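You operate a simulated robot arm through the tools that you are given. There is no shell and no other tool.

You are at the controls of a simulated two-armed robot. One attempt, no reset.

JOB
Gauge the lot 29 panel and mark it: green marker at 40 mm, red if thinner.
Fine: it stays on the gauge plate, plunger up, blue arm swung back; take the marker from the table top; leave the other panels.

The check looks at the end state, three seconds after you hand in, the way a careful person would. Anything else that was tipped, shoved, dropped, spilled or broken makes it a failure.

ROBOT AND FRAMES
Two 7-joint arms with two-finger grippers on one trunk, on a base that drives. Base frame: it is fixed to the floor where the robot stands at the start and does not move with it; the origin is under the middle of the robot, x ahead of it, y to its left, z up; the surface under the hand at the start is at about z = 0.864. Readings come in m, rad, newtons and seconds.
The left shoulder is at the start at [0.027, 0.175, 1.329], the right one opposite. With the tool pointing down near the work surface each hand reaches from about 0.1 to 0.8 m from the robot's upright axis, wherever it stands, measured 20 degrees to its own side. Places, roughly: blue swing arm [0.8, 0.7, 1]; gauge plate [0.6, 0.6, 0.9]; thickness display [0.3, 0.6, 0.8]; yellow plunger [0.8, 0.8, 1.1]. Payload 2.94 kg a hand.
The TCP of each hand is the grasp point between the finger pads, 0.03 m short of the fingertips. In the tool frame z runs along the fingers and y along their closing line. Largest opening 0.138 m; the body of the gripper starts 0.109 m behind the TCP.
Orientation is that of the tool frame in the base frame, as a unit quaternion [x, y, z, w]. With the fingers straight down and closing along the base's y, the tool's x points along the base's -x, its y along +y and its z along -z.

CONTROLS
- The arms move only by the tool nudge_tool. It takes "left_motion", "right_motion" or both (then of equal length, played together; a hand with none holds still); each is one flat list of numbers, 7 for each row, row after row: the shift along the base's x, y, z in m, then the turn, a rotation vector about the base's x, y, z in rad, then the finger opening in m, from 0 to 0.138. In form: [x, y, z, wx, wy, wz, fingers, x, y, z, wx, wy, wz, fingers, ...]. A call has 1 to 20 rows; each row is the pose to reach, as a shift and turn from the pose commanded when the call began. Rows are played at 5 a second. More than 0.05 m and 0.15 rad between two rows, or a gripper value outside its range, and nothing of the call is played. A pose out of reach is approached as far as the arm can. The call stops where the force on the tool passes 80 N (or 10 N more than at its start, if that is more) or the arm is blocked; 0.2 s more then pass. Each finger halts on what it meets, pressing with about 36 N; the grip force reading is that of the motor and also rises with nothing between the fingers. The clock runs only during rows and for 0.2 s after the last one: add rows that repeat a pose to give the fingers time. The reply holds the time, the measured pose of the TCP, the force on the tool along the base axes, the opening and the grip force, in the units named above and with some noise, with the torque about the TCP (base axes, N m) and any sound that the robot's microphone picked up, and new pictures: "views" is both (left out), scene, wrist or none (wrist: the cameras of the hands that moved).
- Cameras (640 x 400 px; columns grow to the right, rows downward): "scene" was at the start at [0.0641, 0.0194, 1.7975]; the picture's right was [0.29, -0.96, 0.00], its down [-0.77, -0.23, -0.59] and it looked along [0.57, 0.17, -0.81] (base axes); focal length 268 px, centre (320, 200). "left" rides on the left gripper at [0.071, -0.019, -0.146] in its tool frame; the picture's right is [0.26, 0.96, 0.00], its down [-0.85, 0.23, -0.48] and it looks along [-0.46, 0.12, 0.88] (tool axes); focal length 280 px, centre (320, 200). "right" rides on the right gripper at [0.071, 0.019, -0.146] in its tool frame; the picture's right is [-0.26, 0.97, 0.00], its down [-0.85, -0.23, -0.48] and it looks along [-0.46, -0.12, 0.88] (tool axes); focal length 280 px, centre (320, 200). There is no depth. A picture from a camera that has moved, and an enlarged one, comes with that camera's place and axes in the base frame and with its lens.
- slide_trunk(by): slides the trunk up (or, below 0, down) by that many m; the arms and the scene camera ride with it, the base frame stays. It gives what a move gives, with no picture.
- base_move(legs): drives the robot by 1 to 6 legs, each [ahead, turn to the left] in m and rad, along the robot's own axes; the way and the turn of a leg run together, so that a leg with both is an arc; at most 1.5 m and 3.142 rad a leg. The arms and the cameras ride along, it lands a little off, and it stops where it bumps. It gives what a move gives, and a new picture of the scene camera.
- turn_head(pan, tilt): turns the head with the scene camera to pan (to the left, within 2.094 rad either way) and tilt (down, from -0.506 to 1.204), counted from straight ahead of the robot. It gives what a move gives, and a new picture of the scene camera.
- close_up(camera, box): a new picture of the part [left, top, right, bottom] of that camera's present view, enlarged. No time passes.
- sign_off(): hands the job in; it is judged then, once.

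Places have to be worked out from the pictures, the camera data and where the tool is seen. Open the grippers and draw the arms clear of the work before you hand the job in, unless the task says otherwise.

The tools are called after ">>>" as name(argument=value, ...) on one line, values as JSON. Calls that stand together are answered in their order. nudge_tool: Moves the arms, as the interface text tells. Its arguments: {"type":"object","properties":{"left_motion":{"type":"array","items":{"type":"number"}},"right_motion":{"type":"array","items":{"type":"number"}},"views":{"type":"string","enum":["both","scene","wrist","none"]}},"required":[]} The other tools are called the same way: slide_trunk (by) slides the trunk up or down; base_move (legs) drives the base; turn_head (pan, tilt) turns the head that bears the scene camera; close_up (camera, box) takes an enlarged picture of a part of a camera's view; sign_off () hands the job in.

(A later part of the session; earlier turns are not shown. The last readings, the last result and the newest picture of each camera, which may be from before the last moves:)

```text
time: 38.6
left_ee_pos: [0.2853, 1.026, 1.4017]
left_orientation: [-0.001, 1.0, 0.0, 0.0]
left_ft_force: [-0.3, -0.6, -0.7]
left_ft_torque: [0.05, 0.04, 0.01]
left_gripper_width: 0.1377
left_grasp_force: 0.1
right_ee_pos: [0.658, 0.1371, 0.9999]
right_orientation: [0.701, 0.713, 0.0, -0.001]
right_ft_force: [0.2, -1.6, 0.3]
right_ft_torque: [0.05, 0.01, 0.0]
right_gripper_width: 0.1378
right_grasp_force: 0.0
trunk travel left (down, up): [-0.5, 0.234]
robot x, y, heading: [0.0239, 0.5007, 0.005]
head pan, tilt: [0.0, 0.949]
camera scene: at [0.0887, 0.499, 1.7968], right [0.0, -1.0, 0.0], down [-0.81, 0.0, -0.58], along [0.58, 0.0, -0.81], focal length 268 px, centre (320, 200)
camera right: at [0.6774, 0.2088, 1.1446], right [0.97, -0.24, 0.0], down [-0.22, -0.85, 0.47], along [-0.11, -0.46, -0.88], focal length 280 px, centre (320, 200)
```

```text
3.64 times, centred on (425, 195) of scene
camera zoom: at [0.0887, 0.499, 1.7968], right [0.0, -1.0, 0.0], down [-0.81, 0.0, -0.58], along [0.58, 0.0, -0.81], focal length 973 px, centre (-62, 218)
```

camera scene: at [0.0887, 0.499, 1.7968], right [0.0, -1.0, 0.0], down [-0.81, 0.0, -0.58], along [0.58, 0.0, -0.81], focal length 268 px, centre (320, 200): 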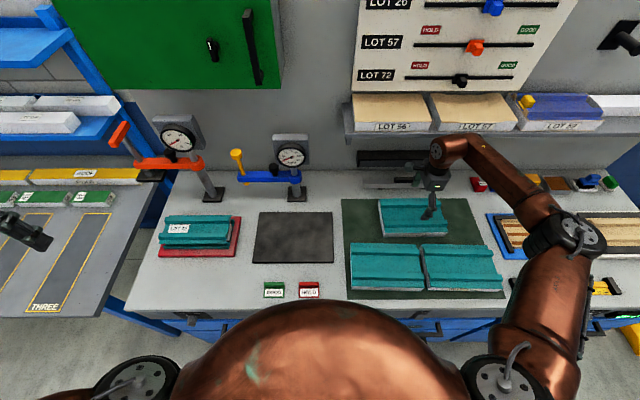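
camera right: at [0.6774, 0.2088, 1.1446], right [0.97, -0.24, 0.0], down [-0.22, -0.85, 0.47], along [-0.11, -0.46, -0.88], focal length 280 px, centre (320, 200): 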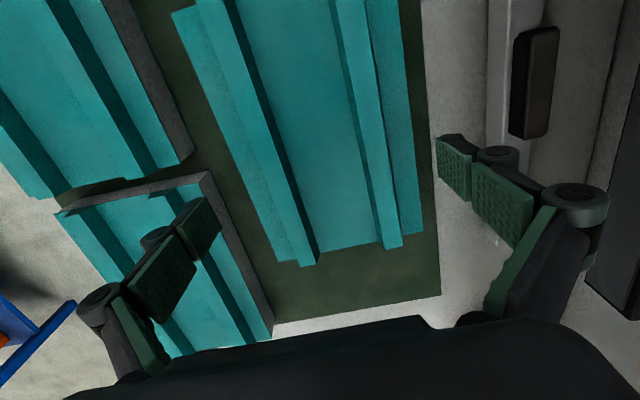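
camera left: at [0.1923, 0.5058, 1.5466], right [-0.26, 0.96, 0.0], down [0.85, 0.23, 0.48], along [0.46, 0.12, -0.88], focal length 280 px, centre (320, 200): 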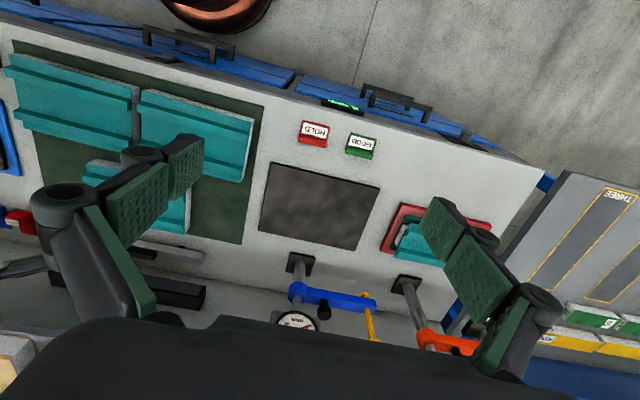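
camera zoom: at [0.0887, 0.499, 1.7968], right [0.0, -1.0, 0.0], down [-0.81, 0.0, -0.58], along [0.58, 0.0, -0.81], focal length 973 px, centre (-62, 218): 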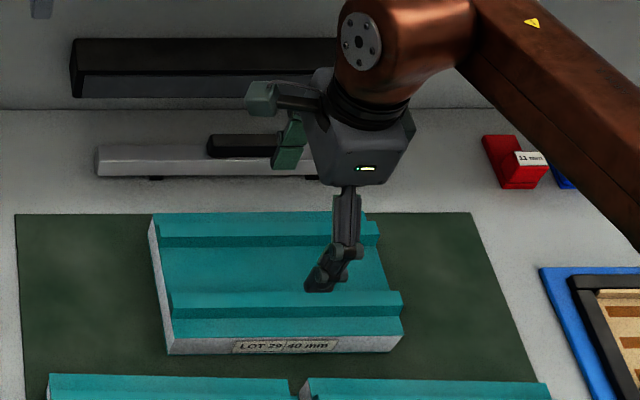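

Fingers straddle both ribs with a few mm to spare (wrist view puts the centre at x≈0.661). I go down to z≈0.945 and check.

>>> nudge_tool(right_motion=[0.002, 0, -0.02, 0, 0, 0, 0.138, 0.002, 0, -0.04, 0, 0, 0, 0.138, 0.002, 0, -0.05, 0, 0, 0, 0.138, 0.002, 0, -0.055, 0, 0, 0, 0.138, 0.002, 0, -0.055, 0, 0, 0, 0.138], views="wrist")

>>> close_up(camera="scene", box=[370, 180, 470, 250])

```text
time: 39.8
left_ee_pos: [0.2846, 1.0259, 1.4014]
left_orientation: [0.0, 1.0, 0.0, 0.0]
left_ft_force: [0.4, 0.1, 0.3]
left_ft_torque: [-0.01, 0.0, -0.02]
left_gripper_width: 0.1379
left_grasp_force: 0.0
right_ee_pos: [0.6612, 0.1366, 0.9454]
right_orientation: [0.701, 0.713, 0.001, -0.001]
right_ft_force: [0.3, -0.4, 0.5]
right_ft_torque: [-0.02, 0.0, 0.0]
right_gripper_width: 0.1381
right_grasp_force: 0.0
trunk travel left (down, up): [-0.5, 0.234]
robot x, y, heading: [0.0198, 0.5037, 0.002]
head pan, tilt: [0.0, 0.949]
camera right: at [0.6803, 0.209, 1.0892], right [0.97, -0.24, 0.0], down [-0.22, -0.85, 0.47], along [-0.11, -0.46, -0.88], focal length 280 px, centre (320, 200)
```

right: 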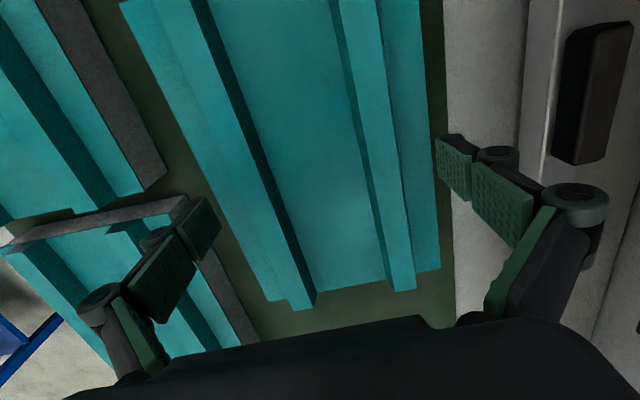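

```text
5.71 times, centred on (420, 215) of scene
camera zoom: at [0.0883, 0.499, 1.7968], right [0.0, -1.0, 0.0], down [-0.81, 0.0, -0.58], along [0.58, 0.0, -0.81], focal length 1529 px, centre (-251, 114)
```

zoom: 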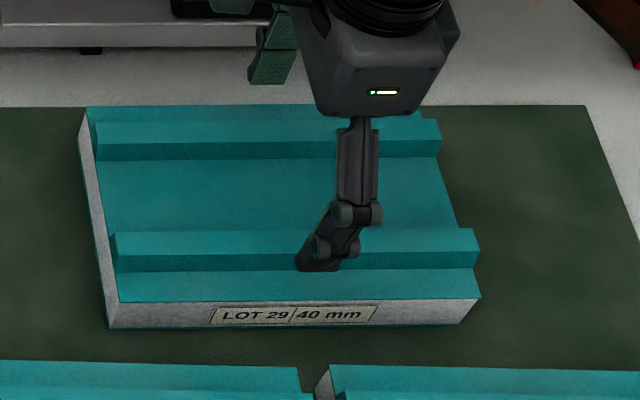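

The fingers swing on linkages, so when wide open their tips sit only ~0.01 m below the TCP (tips now at z≈0.935). I go down a further 15 mm and look.

>>> nudge_tool(right_motion=[0, 0, -0.007, 0, 0, 0, 0.138, 0, 0, -0.015, 0, 0, 0, 0.138, 0, 0, -0.015, 0, 0, 0, 0.138], views="wrist")

>>> close_up(camera="scene", box=[370, 180, 470, 250])

>>> close_up(camera="right", box=[100, 100, 560, 330])

```text
time: 40.6
left_ee_pos: [0.2851, 1.0256, 1.4013]
left_orientation: [-0.001, 1.0, 0.0, -0.001]
left_ft_force: [0.2, -0.2, -0.5]
left_ft_torque: [0.0, 0.01, 0.01]
left_gripper_width: 0.1381
left_grasp_force: 0.0
right_ee_pos: [0.6615, 0.1376, 0.9299]
right_orientation: [0.7, 0.714, 0.002, 0.0]
right_ft_force: [0.5, -1.1, 0.1]
right_ft_torque: [0.02, -0.02, 0.0]
right_gripper_width: 0.1379
right_grasp_force: 0.1
trunk travel left (down, up): [-0.5, 0.234]
robot x, y, heading: [0.0199, 0.4994, 0.001]
head pan, tilt: [0.0, 0.949]
camera right: at [0.6805, 0.2089, 1.0745], right [0.97, -0.24, 0.0], down [-0.22, -0.85, 0.47], along [-0.11, -0.46, -0.88], focal length 280 px, centre (320, 200)
```

right: 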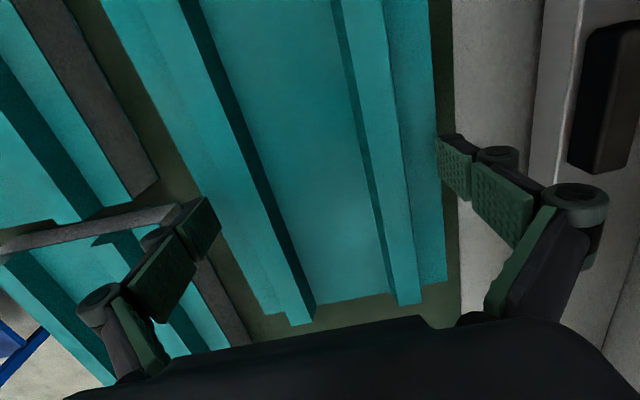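

```text
5.71 times, centred on (420, 215) of scene
camera zoom: at [0.0884, 0.499, 1.7968], right [0.0, -1.0, 0.0], down [-0.81, 0.0, -0.58], along [0.58, 0.0, -0.81], focal length 1529 px, centre (-251, 114)
```

zoom: 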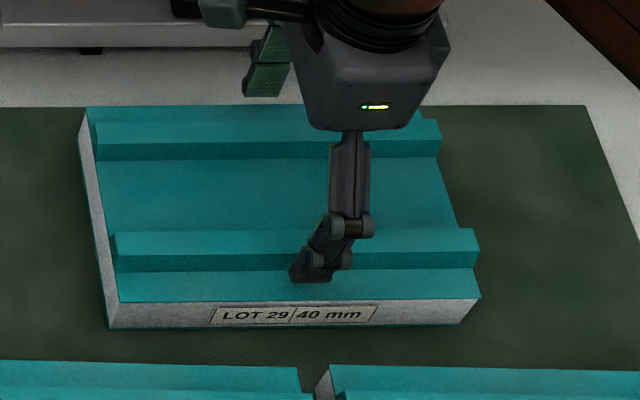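

```text
1.39 times, centred on (330, 215) of right
camera zoom: at [0.6805, 0.2089, 1.0745], right [0.97, -0.24, 0.0], down [-0.22, -0.85, 0.47], along [-0.11, -0.46, -0.88], focal length 390 px, centre (306, 179)
```

zoom: 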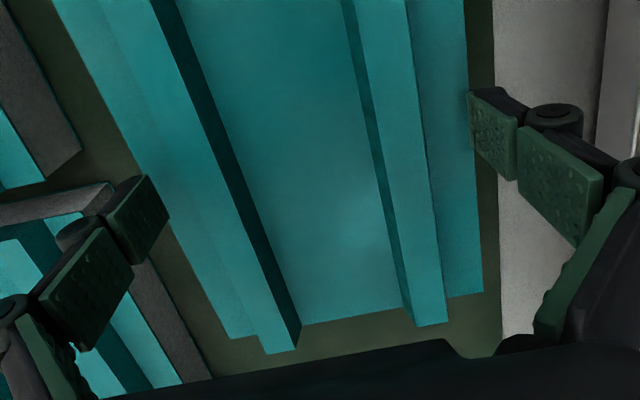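

Tips now appear at z≈0.921, ledge at ≈0.907. I lower 8 mm more, watching the force.

>>> nudge_tool(right_motion=[0, 0, -0.004, 0, 0, 0, 0.138, 0, 0, -0.008, 0, 0, 0, 0.138, 0, 0, -0.008, 0, 0, 0, 0.138], views="none")

>>> close_up(camera="scene", box=[390, 200, 460, 250])

```text
time: 41.4
left_ee_pos: [0.2848, 1.0257, 1.4013]
left_orientation: [-0.001, 1.0, -0.001, 0.0]
left_ft_force: [0.1, -0.5, 0.2]
left_ft_torque: [0.0, 0.02, 0.01]
left_gripper_width: 0.138
left_grasp_force: 0.1
right_ee_pos: [0.6617, 0.1371, 0.9224]
right_orientation: [0.7, 0.714, 0.001, 0.0]
right_ft_force: [0.0, 0.4, 0.1]
right_ft_torque: [0.02, 0.02, -0.03]
right_gripper_width: 0.138
right_grasp_force: 0.1
trunk travel left (down, up): [-0.5, 0.234]
robot x, y, heading: [0.0198, 0.5001, 0.004]
head pan, tilt: [0.0, 0.949]
```

```text
8.00 times, centred on (425, 225) of scene
camera zoom: at [0.0885, 0.499, 1.7968], right [0.0, -1.0, 0.0], down [-0.81, 0.0, -0.58], along [0.58, 0.0, -0.81], focal length 2141 px, centre (-520, 0)
```

zoom: 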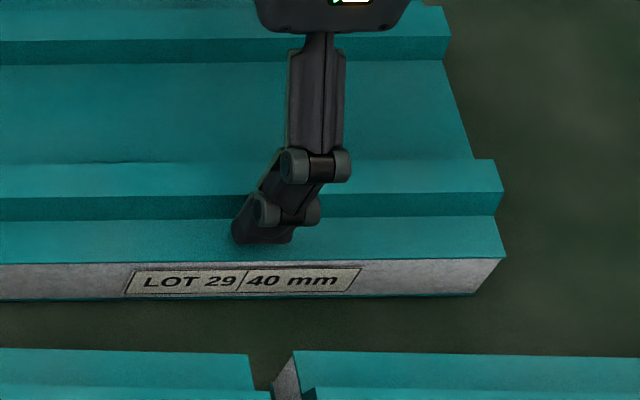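

Tips about 8 mm above the ledges and no contact yet. I lower 4 mm more and close on the ribs.

>>> nudge_tool(right_motion=[0, 0, -0.004, 0, 0, 0, 0.138, 0, 0, -0.004, 0, 0, 0, 0.13, 0, 0, -0.004, 0, 0, 0, 0.12, 0, 0, -0.004, 0, 0, 0, 0.11, 0, 0, -0.004, 0, 0, 0, 0.11, 0, 0, -0.004, 0, 0, 0, 0.11], views="wrist")

>>> close_up(camera="scene", box=[390, 200, 460, 250])

```text
time: 42.8
left_ee_pos: [0.2838, 1.0266, 1.4004]
left_orientation: [-0.001, 1.0, -0.001, 0.001]
left_ft_force: [-0.2, -0.8, -0.1]
left_ft_torque: [0.0, 0.02, 0.02]
left_gripper_width: 0.138
left_grasp_force: 0.0
right_ee_pos: [0.6602, 0.1372, 0.9214]
right_orientation: [0.701, 0.713, 0.002, 0.0]
right_ft_force: [-10.1, -1.7, 26.2]
right_ft_torque: [-0.13, 1.56, 0.1]
right_gripper_width: 0.1181
right_grasp_force: 15.5
trunk travel left (down, up): [-0.5, 0.234]
robot x, y, heading: [0.0242, 0.4987, 0.006]
head pan, tilt: [0.0, 0.949]
camera right: at [0.6793, 0.2092, 1.0657], right [0.97, -0.24, 0.0], down [-0.22, -0.85, 0.47], along [-0.11, -0.46, -0.88], focal length 280 px, centre (320, 200)
```

right: 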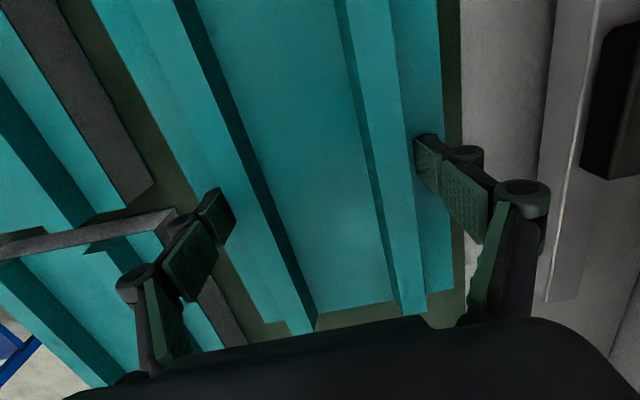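

```text
8.00 times, centred on (425, 225) of scene
camera zoom: at [0.0857, 0.5, 1.7971], right [0.0, -1.0, 0.0], down [-0.81, 0.0, -0.58], along [0.58, 0.0, -0.81], focal length 2141 px, centre (-520, 0)
```

zoom: 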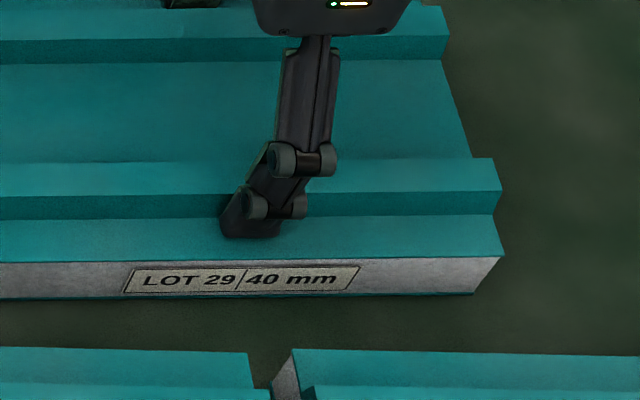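

The near finger is carrying ~26 N upward and the far one not yet, so the hand should sit slightly higher and toward -x. I adjust by +3 mm z, -2 mm x while holding the squeeze.

>>> nudge_tool(right_motion=[-0.001, 0, 0.002, 0, 0, 0, 0.11, -0.002, 0, 0.003, 0, 0, 0, 0.105, -0.002, 0, 0.003, 0, 0, 0, 0.105], views="wrist")

>>> close_up(camera="right", box=[150, 100, 550, 330])

```text
time: 43.6
left_ee_pos: [0.2834, 1.0249, 1.4008]
left_orientation: [0.0, 1.0, -0.001, 0.0]
left_ft_force: [-0.6, -0.8, 0.4]
left_ft_torque: [-0.01, 0.0, -0.01]
left_gripper_width: 0.138
left_grasp_force: 0.1
right_ee_pos: [0.6588, 0.1379, 0.9231]
right_orientation: [0.701, 0.713, 0.002, 0.001]
right_ft_force: [-3.4, -0.5, 14.9]
right_ft_torque: [0.06, 0.14, -0.44]
right_gripper_width: 0.1138
right_grasp_force: 36.2
trunk travel left (down, up): [-0.5, 0.234]
robot x, y, heading: [0.0242, 0.4998, 0.001]
head pan, tilt: [0.0, 0.949]
camera right: at [0.6774, 0.2092, 1.0675], right [0.97, -0.24, 0.0], down [-0.22, -0.85, 0.47], along [-0.11, -0.46, -0.88], focal length 280 px, centre (320, 200)
```

right: 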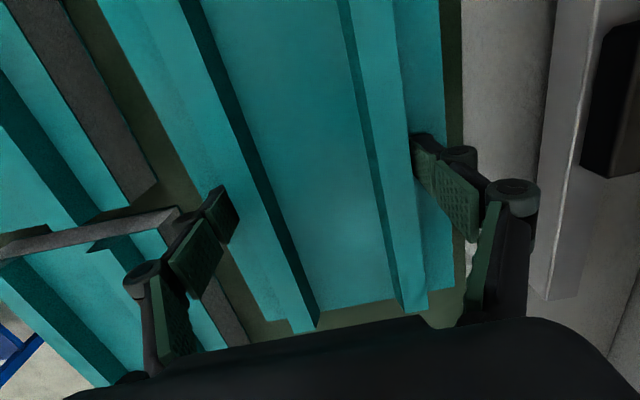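

```text
1.60 times, centred on (350, 215) of right
camera zoom: at [0.6774, 0.2092, 1.0675], right [0.97, -0.24, 0.0], down [-0.22, -0.85, 0.47], along [-0.11, -0.46, -0.88], focal length 449 px, centre (272, 176)
```

zoom: 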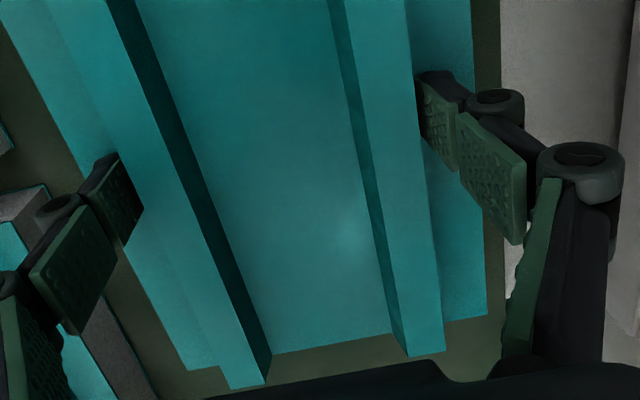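

Both fingers now press the ribs (width 0.114, 36 N). I test-lift 15 mm.

>>> nudge_tool(right_motion=[0, 0, 0.004, 0, 0, 0, 0.1, 0, 0, 0.008, 0, 0, 0, 0.1, 0, 0, 0.012, 0, 0, 0, 0.1, 0, 0, 0.018, 0, 0, 0, 0.1, 0, 0, 0.018, 0, 0, 0, 0.1], views="both")

>>> close_up(camera="scene", box=[360, 180, 470, 250])

```text
time: 44.8
left_ee_pos: [0.2862, 1.0259, 1.4012]
left_orientation: [0.0, 1.0, 0.0, 0.0]
left_ft_force: [-0.4, -0.9, 0.3]
left_ft_torque: [0.03, 0.0, -0.03]
left_gripper_width: 0.1381
left_grasp_force: 0.1
right_ee_pos: [0.66, 0.1364, 0.9393]
right_orientation: [0.701, 0.713, 0.001, 0.0]
right_ft_force: [0.0, -0.5, -2.7]
right_ft_torque: [0.0, 0.03, 0.0]
right_gripper_width: 0.1135
right_grasp_force: 36.3
trunk travel left (down, up): [-0.5, 0.234]
robot x, y, heading: [0.0293, 0.4981, 0.001]
head pan, tilt: [0.0, 0.949]
camera scene: at [0.089, 0.4988, 1.7968], right [0.0, -1.0, 0.0], down [-0.81, 0.0, -0.58], along [0.58, 0.0, -0.81], focal length 268 px, centre (320, 200)
camera right: at [0.6786, 0.2083, 1.0834], right [0.97, -0.24, 0.0], down [-0.22, -0.85, 0.47], along [-0.11, -0.46, -0.88], focal length 280 px, centre (320, 200)
```

scene: 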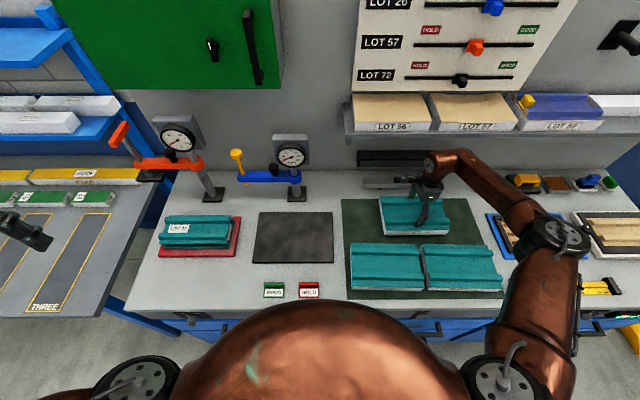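
right: 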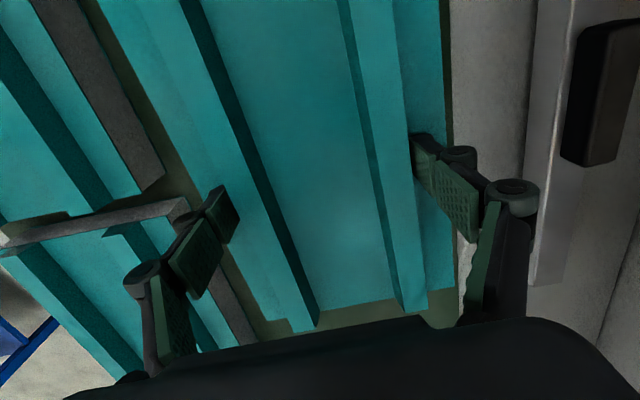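

```text
5.71 times, centred on (415, 215) of scene
camera zoom: at [0.089, 0.4988, 1.7968], right [0.0, -1.0, 0.0], down [-0.81, 0.0, -0.58], along [0.58, 0.0, -0.81], focal length 1529 px, centre (-223, 114)
```

zoom: 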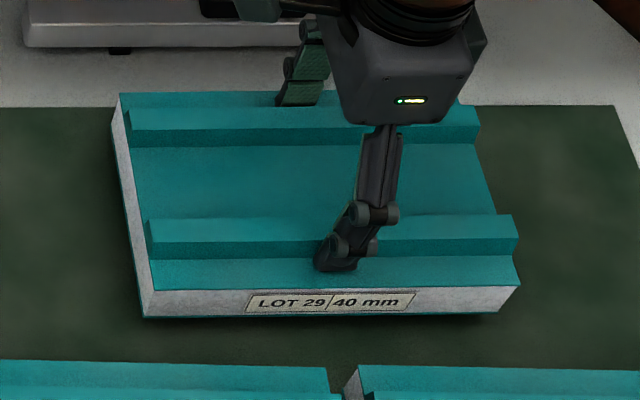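

The panel is up and level, weighing about 2.7 N. I raise it 70 mm and carry it toward the gauge plate centre at about (0.58, 0.597).

>>> nudge_tool(right_motion=[0, 0, 0.035, 0, 0, 0, 0.1, 0, 0, 0.07, 0, 0, 0, 0.1, -0.007, 0.042, 0.07, 0, 0, 0, 0.1, -0.014, 0.084, 0.07, 0, 0, 0, 0.1, -0.021, 0.126, 0.07, 0, 0, 0, 0.1, -0.028, 0.168, 0.07, 0, 0, 0, 0.1, -0.035, 0.21, 0.07, 0, 0, 0, 0.1, -0.042, 0.252, 0.07, 0, 0, 0, 0.1, -0.049, 0.294, 0.07, 0, 0, 0, 0.1, -0.056, 0.336, 0.07, 0, 0, 0, 0.1, -0.063, 0.378, 0.07, 0, 0, 0, 0.1, -0.07, 0.42, 0.07, 0, 0, 0, 0.1, -0.08, 0.461, 0.07, 0, 0, -0.014, 0.1, -0.08, 0.461, 0.07, 0, 0, -0.014, 0.1], views="both")

```text
time: 47.8
left_ee_pos: [0.2867, 1.0252, 1.4025]
left_orientation: [0.0, 1.0, 0.0, 0.0]
left_ft_force: [-0.2, -0.6, 0.3]
left_ft_torque: [0.03, 0.01, -0.02]
left_gripper_width: 0.138
left_grasp_force: 0.0
right_ee_pos: [0.5801, 0.5974, 1.0103]
right_orientation: [0.706, 0.708, 0.001, 0.0]
right_ft_force: [0.8, -0.6, -3.0]
right_ft_torque: [0.02, 0.04, 0.01]
right_gripper_width: 0.1135
right_grasp_force: 36.0
trunk travel left (down, up): [-0.5, 0.234]
robot x, y, heading: [0.0251, 0.5028, 0.001]
head pan, tilt: [0.0, 0.949]
camera scene: at [0.0892, 0.4978, 1.7968], right [0.0, -1.0, 0.0], down [-0.81, 0.0, -0.58], along [0.58, 0.0, -0.81], focal length 268 px, centre (320, 200)
camera right: at [0.6008, 0.6687, 1.1547], right [0.97, -0.26, 0.0], down [-0.23, -0.85, 0.47], along [-0.12, -0.46, -0.88], focal length 280 px, centre (320, 200)
```

scene: 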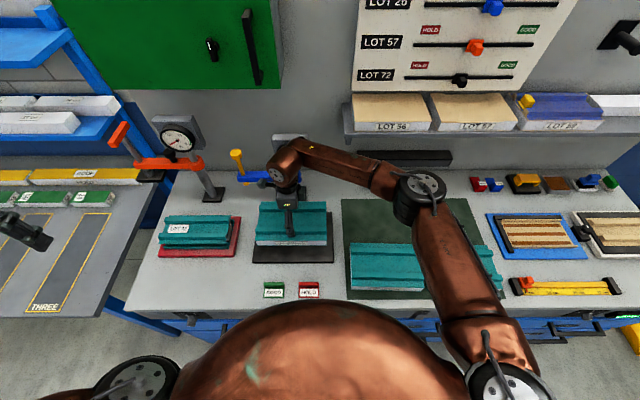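
right: 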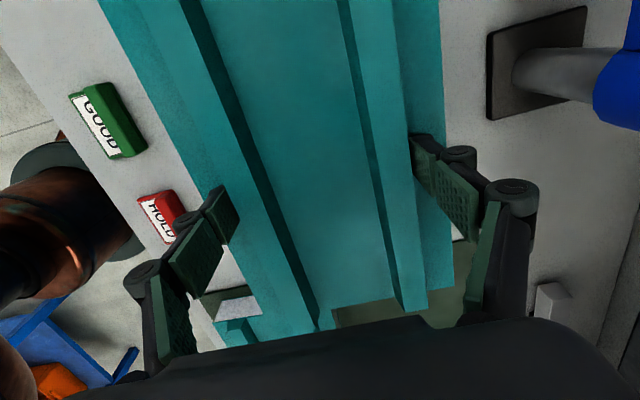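

Panel hangs level over the plate. I lower it: fast to ~12 mm above, then slowly until contact.

>>> nudge_tool(right_motion=[0, 0, -0.025, 0, 0, 0, 0.1, 0, 0, -0.05, 0, 0, 0, 0.1, 0, 0, -0.065, 0, 0, 0, 0.1, 0, 0, -0.072, 0, 0, 0, 0.1, 0, 0, -0.075, 0, 0, 0, 0.1, 0, 0, -0.075, 0, 0, 0, 0.1], views="scene")

>>> close_up(camera="scene", box=[230, 150, 350, 280])

```text
time: 49.2
left_ee_pos: [0.2854, 1.0261, 1.4005]
left_orientation: [-0.002, 1.0, 0.0, 0.0]
left_ft_force: [-0.2, 0.5, 0.3]
left_ft_torque: [0.0, -0.02, 0.0]
left_gripper_width: 0.1378
left_grasp_force: 0.1
right_ee_pos: [0.5796, 0.599, 0.9327]
right_orientation: [0.706, 0.709, 0.002, -0.001]
right_ft_force: [0.6, -0.2, -3.0]
right_ft_torque: [0.01, 0.01, 0.03]
right_gripper_width: 0.1134
right_grasp_force: 36.3
trunk travel left (down, up): [-0.5, 0.234]
robot x, y, heading: [0.0233, 0.5007, -0.003]
head pan, tilt: [0.0, 0.949]
camera scene: at [0.0889, 0.4997, 1.7968], right [0.0, -1.0, 0.0], down [-0.81, 0.0, -0.58], along [0.58, 0.0, -0.81], focal length 268 px, centre (320, 200)
```

scene: 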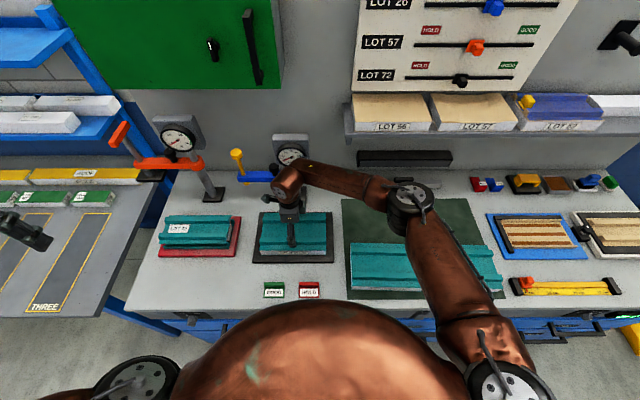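

```text
3.08 times, centred on (290, 215) of scene
camera zoom: at [0.0889, 0.4997, 1.7968], right [0.0, -1.0, 0.0], down [-0.81, 0.0, -0.58], along [0.58, 0.0, -0.81], focal length 824 px, centre (412, 154)
```

zoom: 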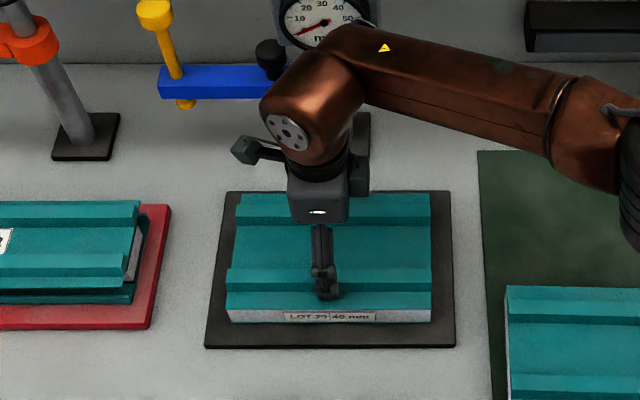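

Well centred on the plate. Lowering the last millimetres.

>>> nudge_tool(right_motion=[0, 0, -0.002, 0, 0, 0, 0.1, 0, 0, -0.004, 0, 0, 0, 0.1, 0, 0, -0.006, 0, 0, 0, 0.1, 0, 0, -0.006, 0, 0, 0, 0.1], views="none")

```text
time: 50.2
left_ee_pos: [0.283, 1.027, 1.4009]
left_orientation: [-0.001, 1.0, 0.0, 0.001]
left_ft_force: [0.2, 0.2, 0.2]
left_ft_torque: [-0.04, -0.02, 0.0]
left_gripper_width: 0.1378
left_grasp_force: 0.1
right_ee_pos: [0.5784, 0.5978, 0.9313]
right_orientation: [0.706, 0.708, 0.004, 0.0]
right_ft_force: [0.4, -0.5, 25.5]
right_ft_torque: [-0.16, 0.36, 0.02]
right_gripper_width: 0.1137
right_grasp_force: 36.1
trunk travel left (down, up): [-0.5, 0.234]
robot x, y, heading: [0.0234, 0.4995, -0.004]
head pan, tilt: [0.0, 0.949]
```

Contact at TCP z≈0.931 (25 N). I ease up 4 mm, open fully, then rise straight up.

>>> nudge_tool(right_motion=[0, 0, 0.004, 0, 0, 0, 0.1, 0, 0, 0.005, 0, 0, 0, 0.12, 0, 0, 0.005, 0, 0, 0, 0.138, 0, 0, 0.005, 0, 0, 0, 0.138, 0, 0, 0.01, 0, 0, 0, 0.138, 0, 0, 0.03, 0, 0, 0, 0.138, 0, 0, 0.06, 0, 0, 0, 0.138, 0, 0, 0.09, 0, 0, 0, 0.138], views="both")

>>> close_up(camera="scene", box=[230, 130, 350, 280])

```text
time: 52.0
left_ee_pos: [0.2846, 1.0265, 1.4014]
left_orientation: [-0.002, 1.0, 0.0, 0.0]
left_ft_force: [0.4, -0.6, -0.1]
left_ft_torque: [-0.02, -0.01, 0.05]
left_gripper_width: 0.1379
left_grasp_force: 0.0
right_ee_pos: [0.5788, 0.5985, 1.0177]
right_orientation: [0.706, 0.708, 0.002, 0.0]
right_ft_force: [-0.5, -0.4, 0.3]
right_ft_torque: [0.0, -0.02, 0.0]
right_gripper_width: 0.1378
right_grasp_force: 0.1
trunk travel left (down, up): [-0.5, 0.234]
robot x, y, heading: [0.0223, 0.4999, 0.003]
head pan, tilt: [0.0, 0.949]
camera scene: at [0.0881, 0.4997, 1.7968], right [0.0, -1.0, 0.0], down [-0.81, 0.0, -0.58], along [0.58, 0.0, -0.81], focal length 268 px, centre (320, 200)
camera right: at [0.5994, 0.669, 1.1623], right [0.97, -0.26, 0.0], down [-0.23, -0.85, 0.47], along [-0.12, -0.46, -0.88], focal length 280 px, centre (320, 200)
```

scene: 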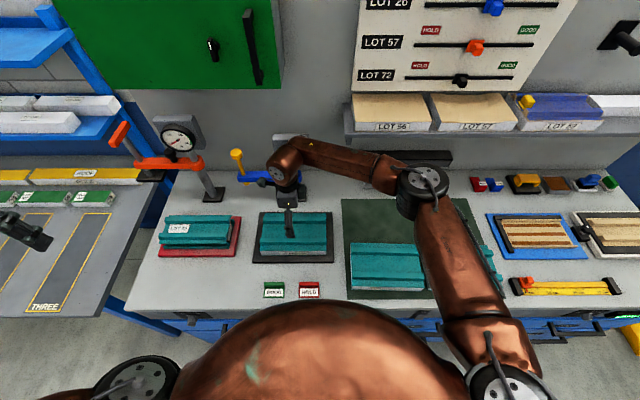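
right: 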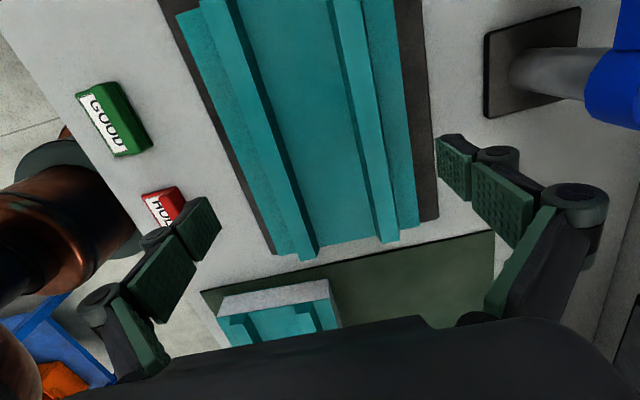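

```text
2.67 times, centred on (290, 205) of scene
camera zoom: at [0.0881, 0.4997, 1.7968], right [0.0, -1.0, 0.0], down [-0.81, 0.0, -0.58], along [0.58, 0.0, -0.81], focal length 714 px, centre (400, 187)
```

zoom: 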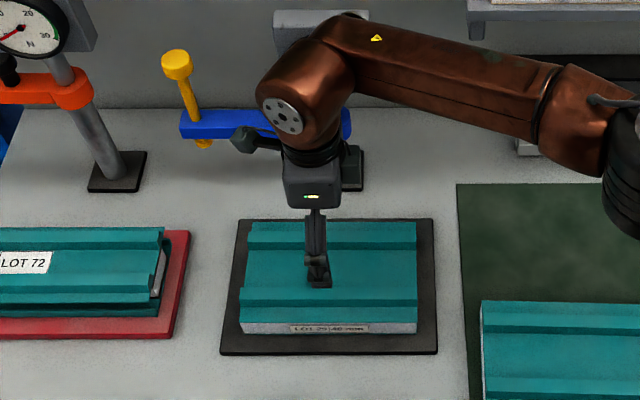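

The panel rests on the plate with the label facing me. I raise the right hand and take it off to the right, out of the way.

>>> nudge_tool(right_motion=[0, 0, 0.045, 0, 0, 0, 0.138, 0, 0, 0.09, 0, 0, 0, 0.138, 0, 0, 0.135, 0, 0, 0, 0.138, 0, 0, 0.18, 0, 0, 0, 0.138, 0, -0.01, 0.225, 0, 0, 0, 0.138, 0, -0.05, 0.25, 0, 0, 0, 0.138, -0.01, -0.095, 0.26, 0, 0, 0, 0.138, -0.02, -0.14, 0.26, 0, 0, 0, 0.138, -0.03, -0.185, 0.26, 0, 0, 0, 0.138, -0.04, -0.23, 0.26, 0, 0, 0, 0.138, -0.05, -0.275, 0.26, 0, 0, 0, 0.138, -0.06, -0.32, 0.26, 0, 0, 0, 0.138, -0.07, -0.365, 0.26, 0, 0, 0, 0.138, -0.08, -0.41, 0.26, 0, 0, 0, 0.138], views="scene")

>>> turn_head(pan=0.35, tilt=0.85)

>>> close_up(camera="scene", box=[250, 90, 410, 250])

```text
time: 55.0
left_ee_pos: [0.2837, 1.0235, 1.403]
left_orientation: [-0.001, 1.0, 0.0, 0.0]
left_ft_force: [-0.2, 0.1, -0.2]
left_ft_torque: [0.04, -0.01, -0.04]
left_gripper_width: 0.138
left_grasp_force: 0.1
right_ee_pos: [0.4984, 0.1838, 1.2775]
right_orientation: [0.705, 0.709, 0.003, 0.0]
right_ft_force: [-0.3, 0.9, -0.5]
right_ft_torque: [0.05, -0.03, -0.03]
right_gripper_width: 0.1382
right_grasp_force: 0.1
trunk travel left (down, up): [-0.5, 0.234]
robot x, y, heading: [0.0198, 0.497, -0.0]
head pan, tilt: [0.0, 0.949]
camera scene: at [0.0869, 0.4964, 1.7969], right [0.0, -1.0, 0.0], down [-0.81, 0.0, -0.58], along [0.58, 0.0, -0.81], focal length 268 px, centre (320, 200)
```

scene: 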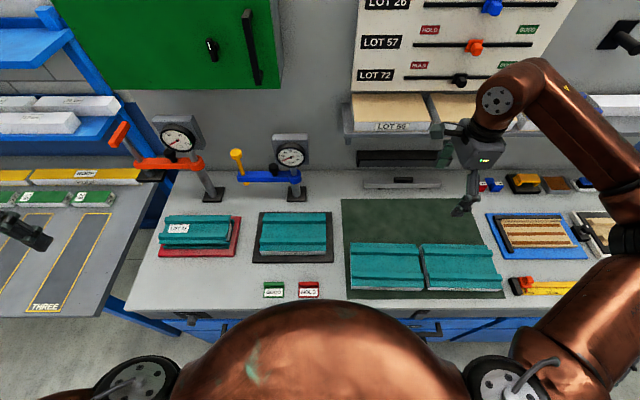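

```text
time: 55.8
left_ee_pos: [0.2862, 1.0258, 1.4007]
left_orientation: [-0.001, 1.0, 0.0, 0.0]
left_ft_force: [-0.2, 0.9, -0.4]
left_ft_torque: [-0.02, -0.01, 0.01]
left_gripper_width: 0.1382
left_grasp_force: 0.0
right_ee_pos: [0.4994, 0.1862, 1.2779]
right_orientation: [0.706, 0.708, 0.001, 0.0]
right_ft_force: [0.0, 0.1, 0.1]
right_ft_torque: [-0.03, -0.01, -0.04]
right_gripper_width: 0.1379
right_grasp_force: 0.1
trunk travel left (down, up): [-0.5, 0.234]
robot x, y, heading: [0.0176, 0.4989, 0.001]
head pan, tilt: [0.351, 0.85]
camera scene: at [0.0891, 0.5262, 1.8043], right [0.34, -0.94, 0.0], down [-0.71, -0.26, -0.66], along [0.62, 0.23, -0.75], focal length 268 px, centre (320, 200)
```

scene: 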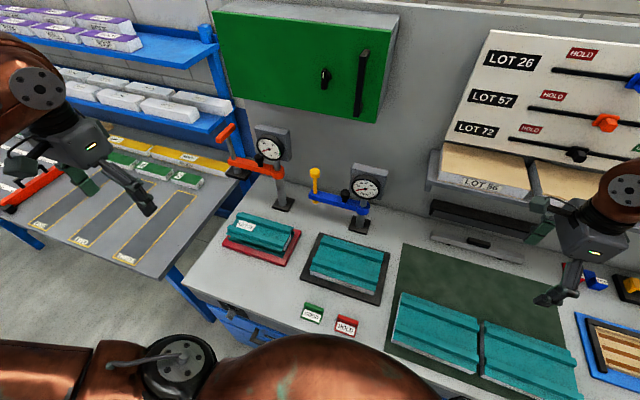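

```text
2.50 times, centred on (330, 170) of scene
camera zoom: at [0.0891, 0.5262, 1.8043], right [0.34, -0.94, 0.0], down [-0.71, -0.26, -0.66], along [0.62, 0.23, -0.75], focal length 669 px, centre (295, 275)
```

zoom: 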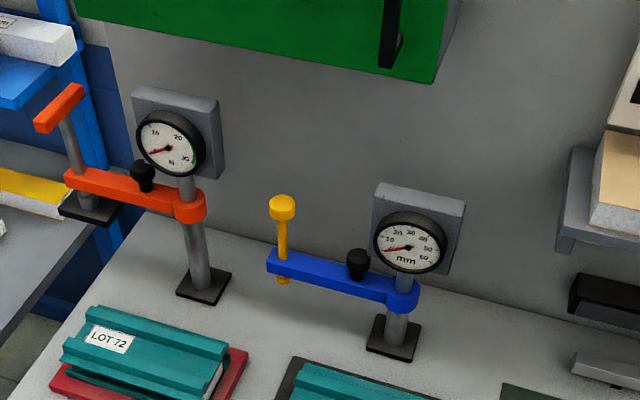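

The plunger cap is at about (0.770, 0.793), top z≈1.137, and the green cabinet overhangs from x≈0.745 above z≈1.38, so I must reach it with the hand tilted 45° forward. I bring the left hand to a pre-grasp point 0.12 m back along that tilt.

>>> nudge_tool(left_motion=[0.033, -0.019, -0.016, 0, -0.0654, 0, 0.12, 0.067, -0.039, -0.032, 0, -0.1309, 0, 0.1, 0.1, -0.058, -0.048, 0, -0.1963, 0, 0.09, 0.133, -0.078, -0.064, 0, -0.2618, 0, 0.09, 0.166, -0.097, -0.08, 0, -0.3272, 0, 0.09, 0.2, -0.117, -0.096, 0, -0.3927, 0, 0.09, 0.233, -0.136, -0.112, 0, -0.4581, 0, 0.09, 0.266, -0.155, -0.128, 0, -0.5236, 0, 0.09, 0.299, -0.175, -0.144, 0, -0.589, 0, 0.09, 0.333, -0.194, -0.16, 0, -0.6545, 0, 0.09, 0.366, -0.214, -0.176, 0, -0.7199, 0, 0.09, 0.399, -0.233, -0.192, 0, -0.7854, 0, 0.09, 0.399, -0.233, -0.192, 0, -0.7854, 0, 0.09], views="both")

```text
time: 58.6
left_ee_pos: [0.6825, 0.7921, 1.2094]
left_orientation: [-0.001, 0.924, 0.0, 0.383]
left_ft_force: [0.5, 0.0, 0.5]
left_ft_torque: [-0.02, -0.02, -0.01]
left_gripper_width: 0.0901
left_grasp_force: 0.1
right_ee_pos: [0.4993, 0.1868, 1.2784]
right_orientation: [0.705, 0.709, 0.001, 0.001]
right_ft_force: [0.5, 0.4, -0.8]
right_ft_torque: [-0.01, -0.03, -0.04]
right_gripper_width: 0.1381
right_grasp_force: 0.0
trunk travel left (down, up): [-0.5, 0.234]
robot x, y, heading: [0.0179, 0.4996, 0.002]
head pan, tilt: [0.351, 0.85]
camera scene: at [0.0881, 0.5262, 1.8044], right [0.34, -0.94, 0.0], down [-0.7, -0.26, -0.66], along [0.62, 0.23, -0.75], focal length 268 px, centre (320, 200)
camera left: at [0.531, 0.7738, 1.2607], right [-0.19, 0.96, -0.19], down [0.26, 0.23, 0.94], along [0.95, 0.13, -0.3], focal length 280 px, centre (320, 200)
```

scene: 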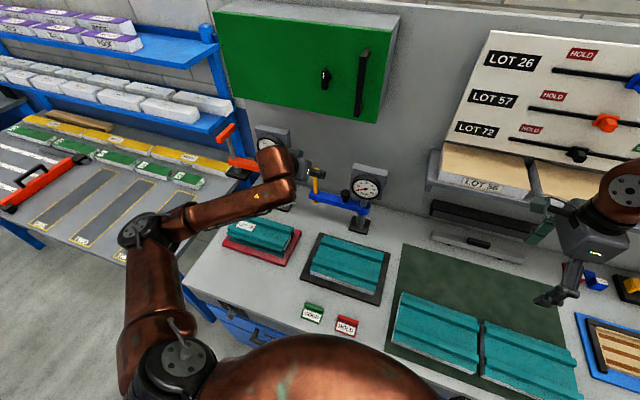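
left: 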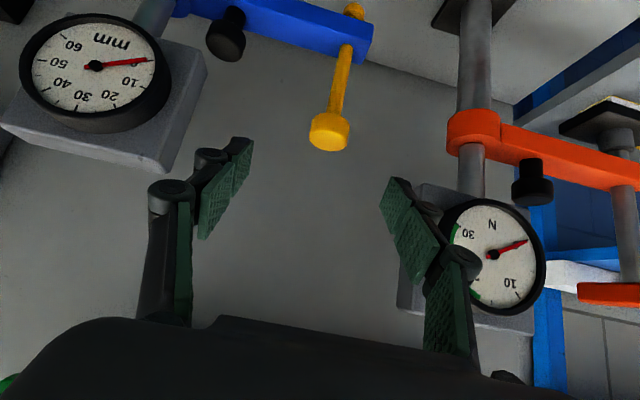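

The cap appears about 8 mm to +y of my approach line, otherwise aligned. I advance 0.125 m along the tilt with a small y correction, then close on the cap.

>>> nudge_tool(left_motion=[0.022, 0.006, -0.022, 0, 0, 0, 0.09, 0.044, 0.007, -0.044, 0, 0, 0, 0.09, 0.066, 0.007, -0.066, 0, 0, 0, 0.09, 0.088, 0.007, -0.088, 0, 0, 0, 0.09, 0.088, 0.007, -0.088, 0, 0, 0, 0.09], views="both")

>>> close_up(camera="scene", box=[240, 110, 400, 250])

```text
time: 59.8
left_ee_pos: [0.7732, 0.7997, 1.1225]
left_orientation: [-0.001, 0.924, 0.0, 0.383]
left_ft_force: [-0.7, -0.3, 0.1]
left_ft_torque: [-0.02, 0.0, 0.01]
left_gripper_width: 0.0898
left_grasp_force: 0.1
right_ee_pos: [0.4989, 0.1858, 1.2786]
right_orientation: [0.705, 0.709, 0.001, 0.0]
right_ft_force: [-0.7, 0.6, 0.5]
right_ft_torque: [-0.01, 0.0, -0.01]
right_gripper_width: 0.138
right_grasp_force: 0.1
trunk travel left (down, up): [-0.5, 0.234]
robot x, y, heading: [0.0171, 0.5003, -0.005]
head pan, tilt: [0.351, 0.85]
camera scene: at [0.0885, 0.5257, 1.8044], right [0.34, -0.94, 0.0], down [-0.7, -0.26, -0.66], along [0.62, 0.23, -0.75], focal length 268 px, centre (320, 200)
camera left: at [0.6193, 0.7816, 1.1758], right [-0.19, 0.96, -0.19], down [0.26, 0.23, 0.94], along [0.95, 0.13, -0.3], focal length 280 px, centre (320, 200)
```

scene: 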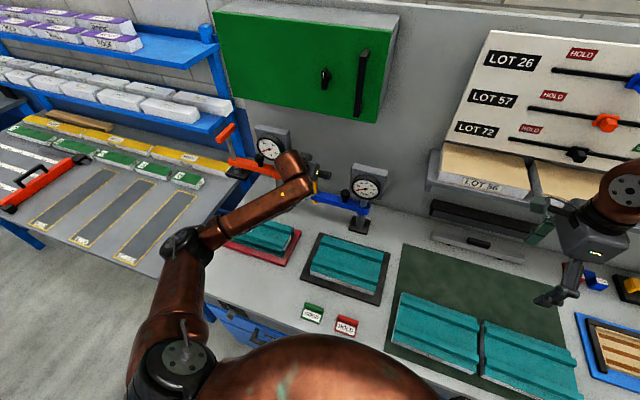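
left: 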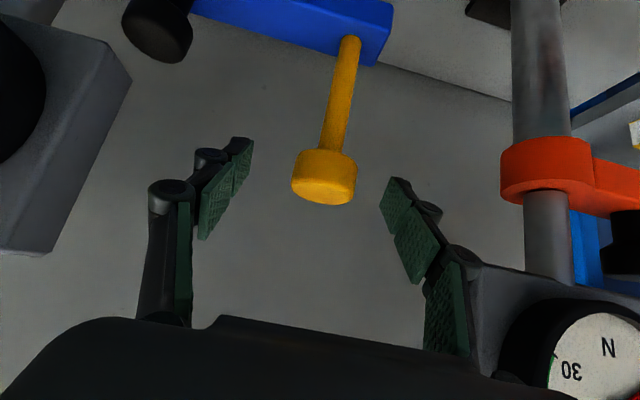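

```text
2.86 times, centred on (320, 180) of scene
camera zoom: at [0.0885, 0.5257, 1.8044], right [0.34, -0.94, 0.0], down [-0.7, -0.26, -0.66], along [0.62, 0.23, -0.75], focal length 765 px, centre (320, 257)
```

zoom: 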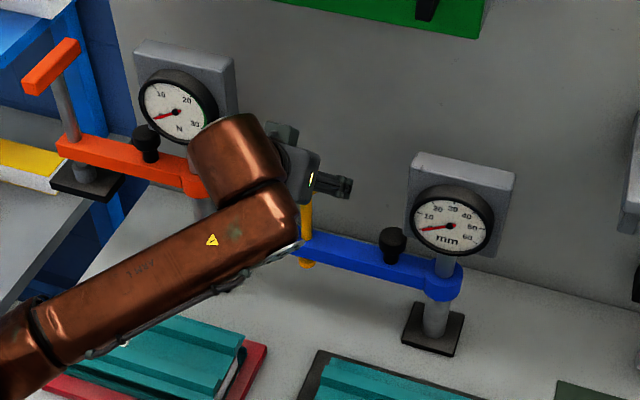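

Cap sits between the fingers, about 6 mm below the TCP. I lower 5 mm and close.

>>> nudge_tool(left_motion=[0, 0.001, -0.005, 0, 0, 0, 0.09, 0, 0.001, -0.005, 0, 0, 0, 0.06, 0, 0.001, -0.005, 0, 0, 0, 0.04, 0, 0.001, -0.005, 0, 0, 0, 0.02, 0, 0.001, -0.005, 0, 0, 0, 0.02, 0, 0.001, -0.005, 0, 0, 0, 0.02], views="wrist")

```text
time: 61.2
left_ee_pos: [0.7726, 0.8015, 1.1173]
left_orientation: [-0.001, 0.924, 0.0, 0.382]
left_ft_force: [0.7, 5.0, -1.4]
left_ft_torque: [0.13, 0.0, 0.08]
left_gripper_width: 0.0386
left_grasp_force: 42.1
right_ee_pos: [0.4999, 0.1877, 1.2782]
right_orientation: [0.706, 0.708, 0.001, 0.001]
right_ft_force: [0.7, 0.0, 0.1]
right_ft_torque: [-0.02, 0.03, -0.02]
right_gripper_width: 0.138
right_grasp_force: 0.0
trunk travel left (down, up): [-0.5, 0.234]
robot x, y, heading: [0.0225, 0.4981, -0.001]
head pan, tilt: [0.351, 0.85]
camera left: at [0.6199, 0.7835, 1.1704], right [-0.19, 0.96, -0.19], down [0.26, 0.23, 0.94], along [0.95, 0.13, -0.3], focal length 280 px, centre (320, 200)
```

left: 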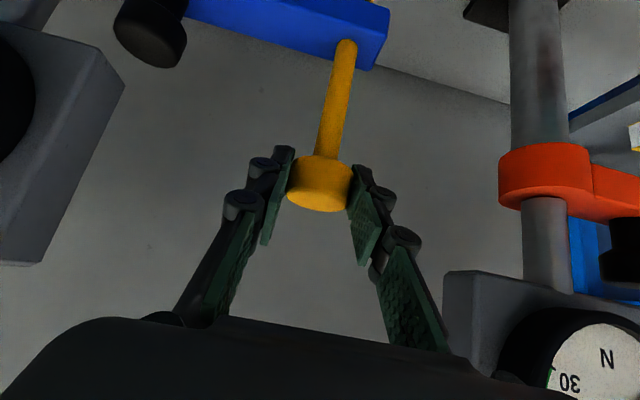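

The cap is held (width 0.0386). I swing it along an arc of 0.2 m radius about the post, first 30°, watching the forces.

>>> nudge_tool(left_motion=[-0.0214, -0.0018, 0, 0, 0, 0, 0.02, -0.0419, -0.0058, 0, 0, 0, 0, 0.02, -0.0619, -0.0119, 0, 0, 0, 0, 0.02, -0.0811, -0.0201, 0, 0, 0, 0, 0.02, -0.0994, -0.0302, 0, 0, 0, 0, 0.02], views="both")

```text
time: 62.4
left_ee_pos: [0.6693, 0.7756, 1.1164]
left_orientation: [-0.004, 0.924, 0.001, 0.382]
left_ft_force: [-13.6, 30.1, 0.8]
left_ft_torque: [0.28, -0.37, 0.96]
left_gripper_width: 0.0384
left_grasp_force: 44.9
right_ee_pos: [0.4979, 0.1898, 1.2794]
right_orientation: [0.706, 0.708, 0.001, 0.001]
right_ft_force: [0.3, -0.3, -0.4]
right_ft_torque: [-0.01, 0.0, 0.0]
right_gripper_width: 0.1384
right_grasp_force: 0.0
trunk travel left (down, up): [-0.5, 0.234]
robot x, y, heading: [0.0187, 0.5003, 0.006]
head pan, tilt: [0.351, 0.85]
camera scene: at [0.0864, 0.5313, 1.8043], right [0.35, -0.94, 0.0], down [-0.7, -0.26, -0.66], along [0.62, 0.23, -0.75], focal length 268 px, centre (320, 200)
camera left: at [0.5172, 0.7569, 1.1689], right [-0.19, 0.96, -0.19], down [0.26, 0.23, 0.94], along [0.95, 0.13, -0.3], focal length 280 px, centre (320, 200)
```

scene: 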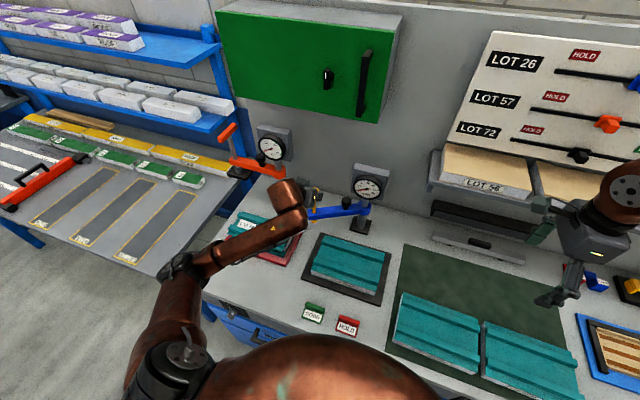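
left: 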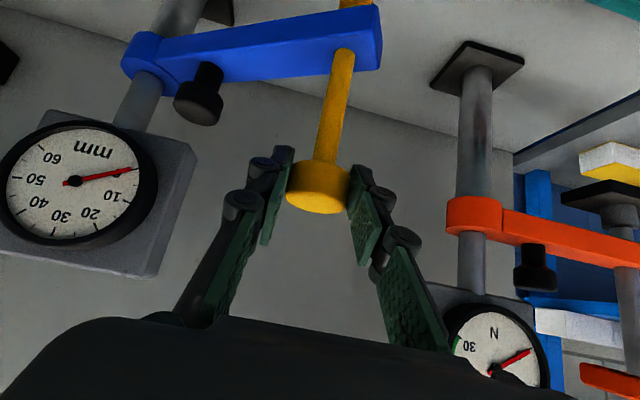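

The cap follows; the outward 33 N says the pivot is nearer x≈0.768. I re-centre the arc there and continue to ~155°, easing the tilt.

>>> nudge_tool(left_motion=[-0.0256, -0.0096, 0, 0, 0.05, 0, 0.02, -0.0441, -0.0254, 0, 0, 0.1, 0, 0.02, -0.0606, -0.0434, 0, 0, 0.16, 0, 0.02, -0.0748, -0.0633, 0, 0, 0.22, 0, 0.02, -0.0865, -0.0848, 0, 0, 0.28, 0, 0.02], views="both")

```text
time: 63.6
left_ee_pos: [0.5883, 0.6838, 1.116]
left_orientation: [-0.002, 0.968, -0.001, 0.251]
left_ft_force: [21.6, -7.0, 0.4]
left_ft_torque: [-0.12, -1.46, 0.16]
left_gripper_width: 0.0386
left_grasp_force: 45.1
right_ee_pos: [0.5028, 0.1853, 1.2757]
right_orientation: [0.705, 0.709, 0.001, -0.001]
right_ft_force: [0.3, -0.4, -0.8]
right_ft_torque: [0.02, -0.04, -0.02]
right_gripper_width: 0.138
right_grasp_force: 0.0
trunk travel left (down, up): [-0.5, 0.234]
robot x, y, heading: [0.0219, 0.5038, 0.001]
head pan, tilt: [0.351, 0.85]
camera scene: at [0.0934, 0.5237, 1.8042], right [0.34, -0.94, 0.0], down [-0.71, -0.26, -0.66], along [0.62, 0.23, -0.75], focal length 268 px, centre (320, 200)
camera left: at [0.4562, 0.6664, 1.2083], right [-0.23, 0.96, -0.13], down [0.51, 0.23, 0.83], along [0.83, 0.13, -0.55], focal length 280 px, centre (320, 200)
```

scene: 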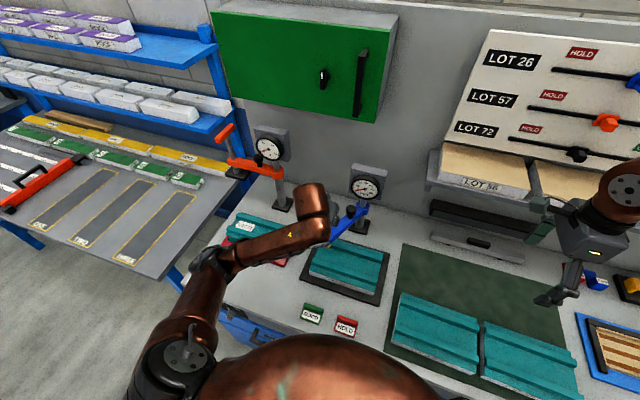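
left: 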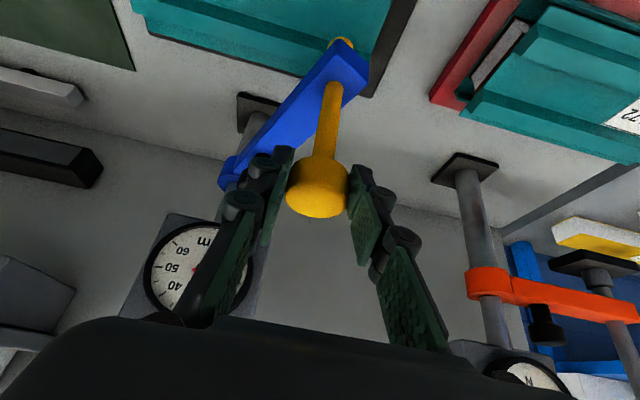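

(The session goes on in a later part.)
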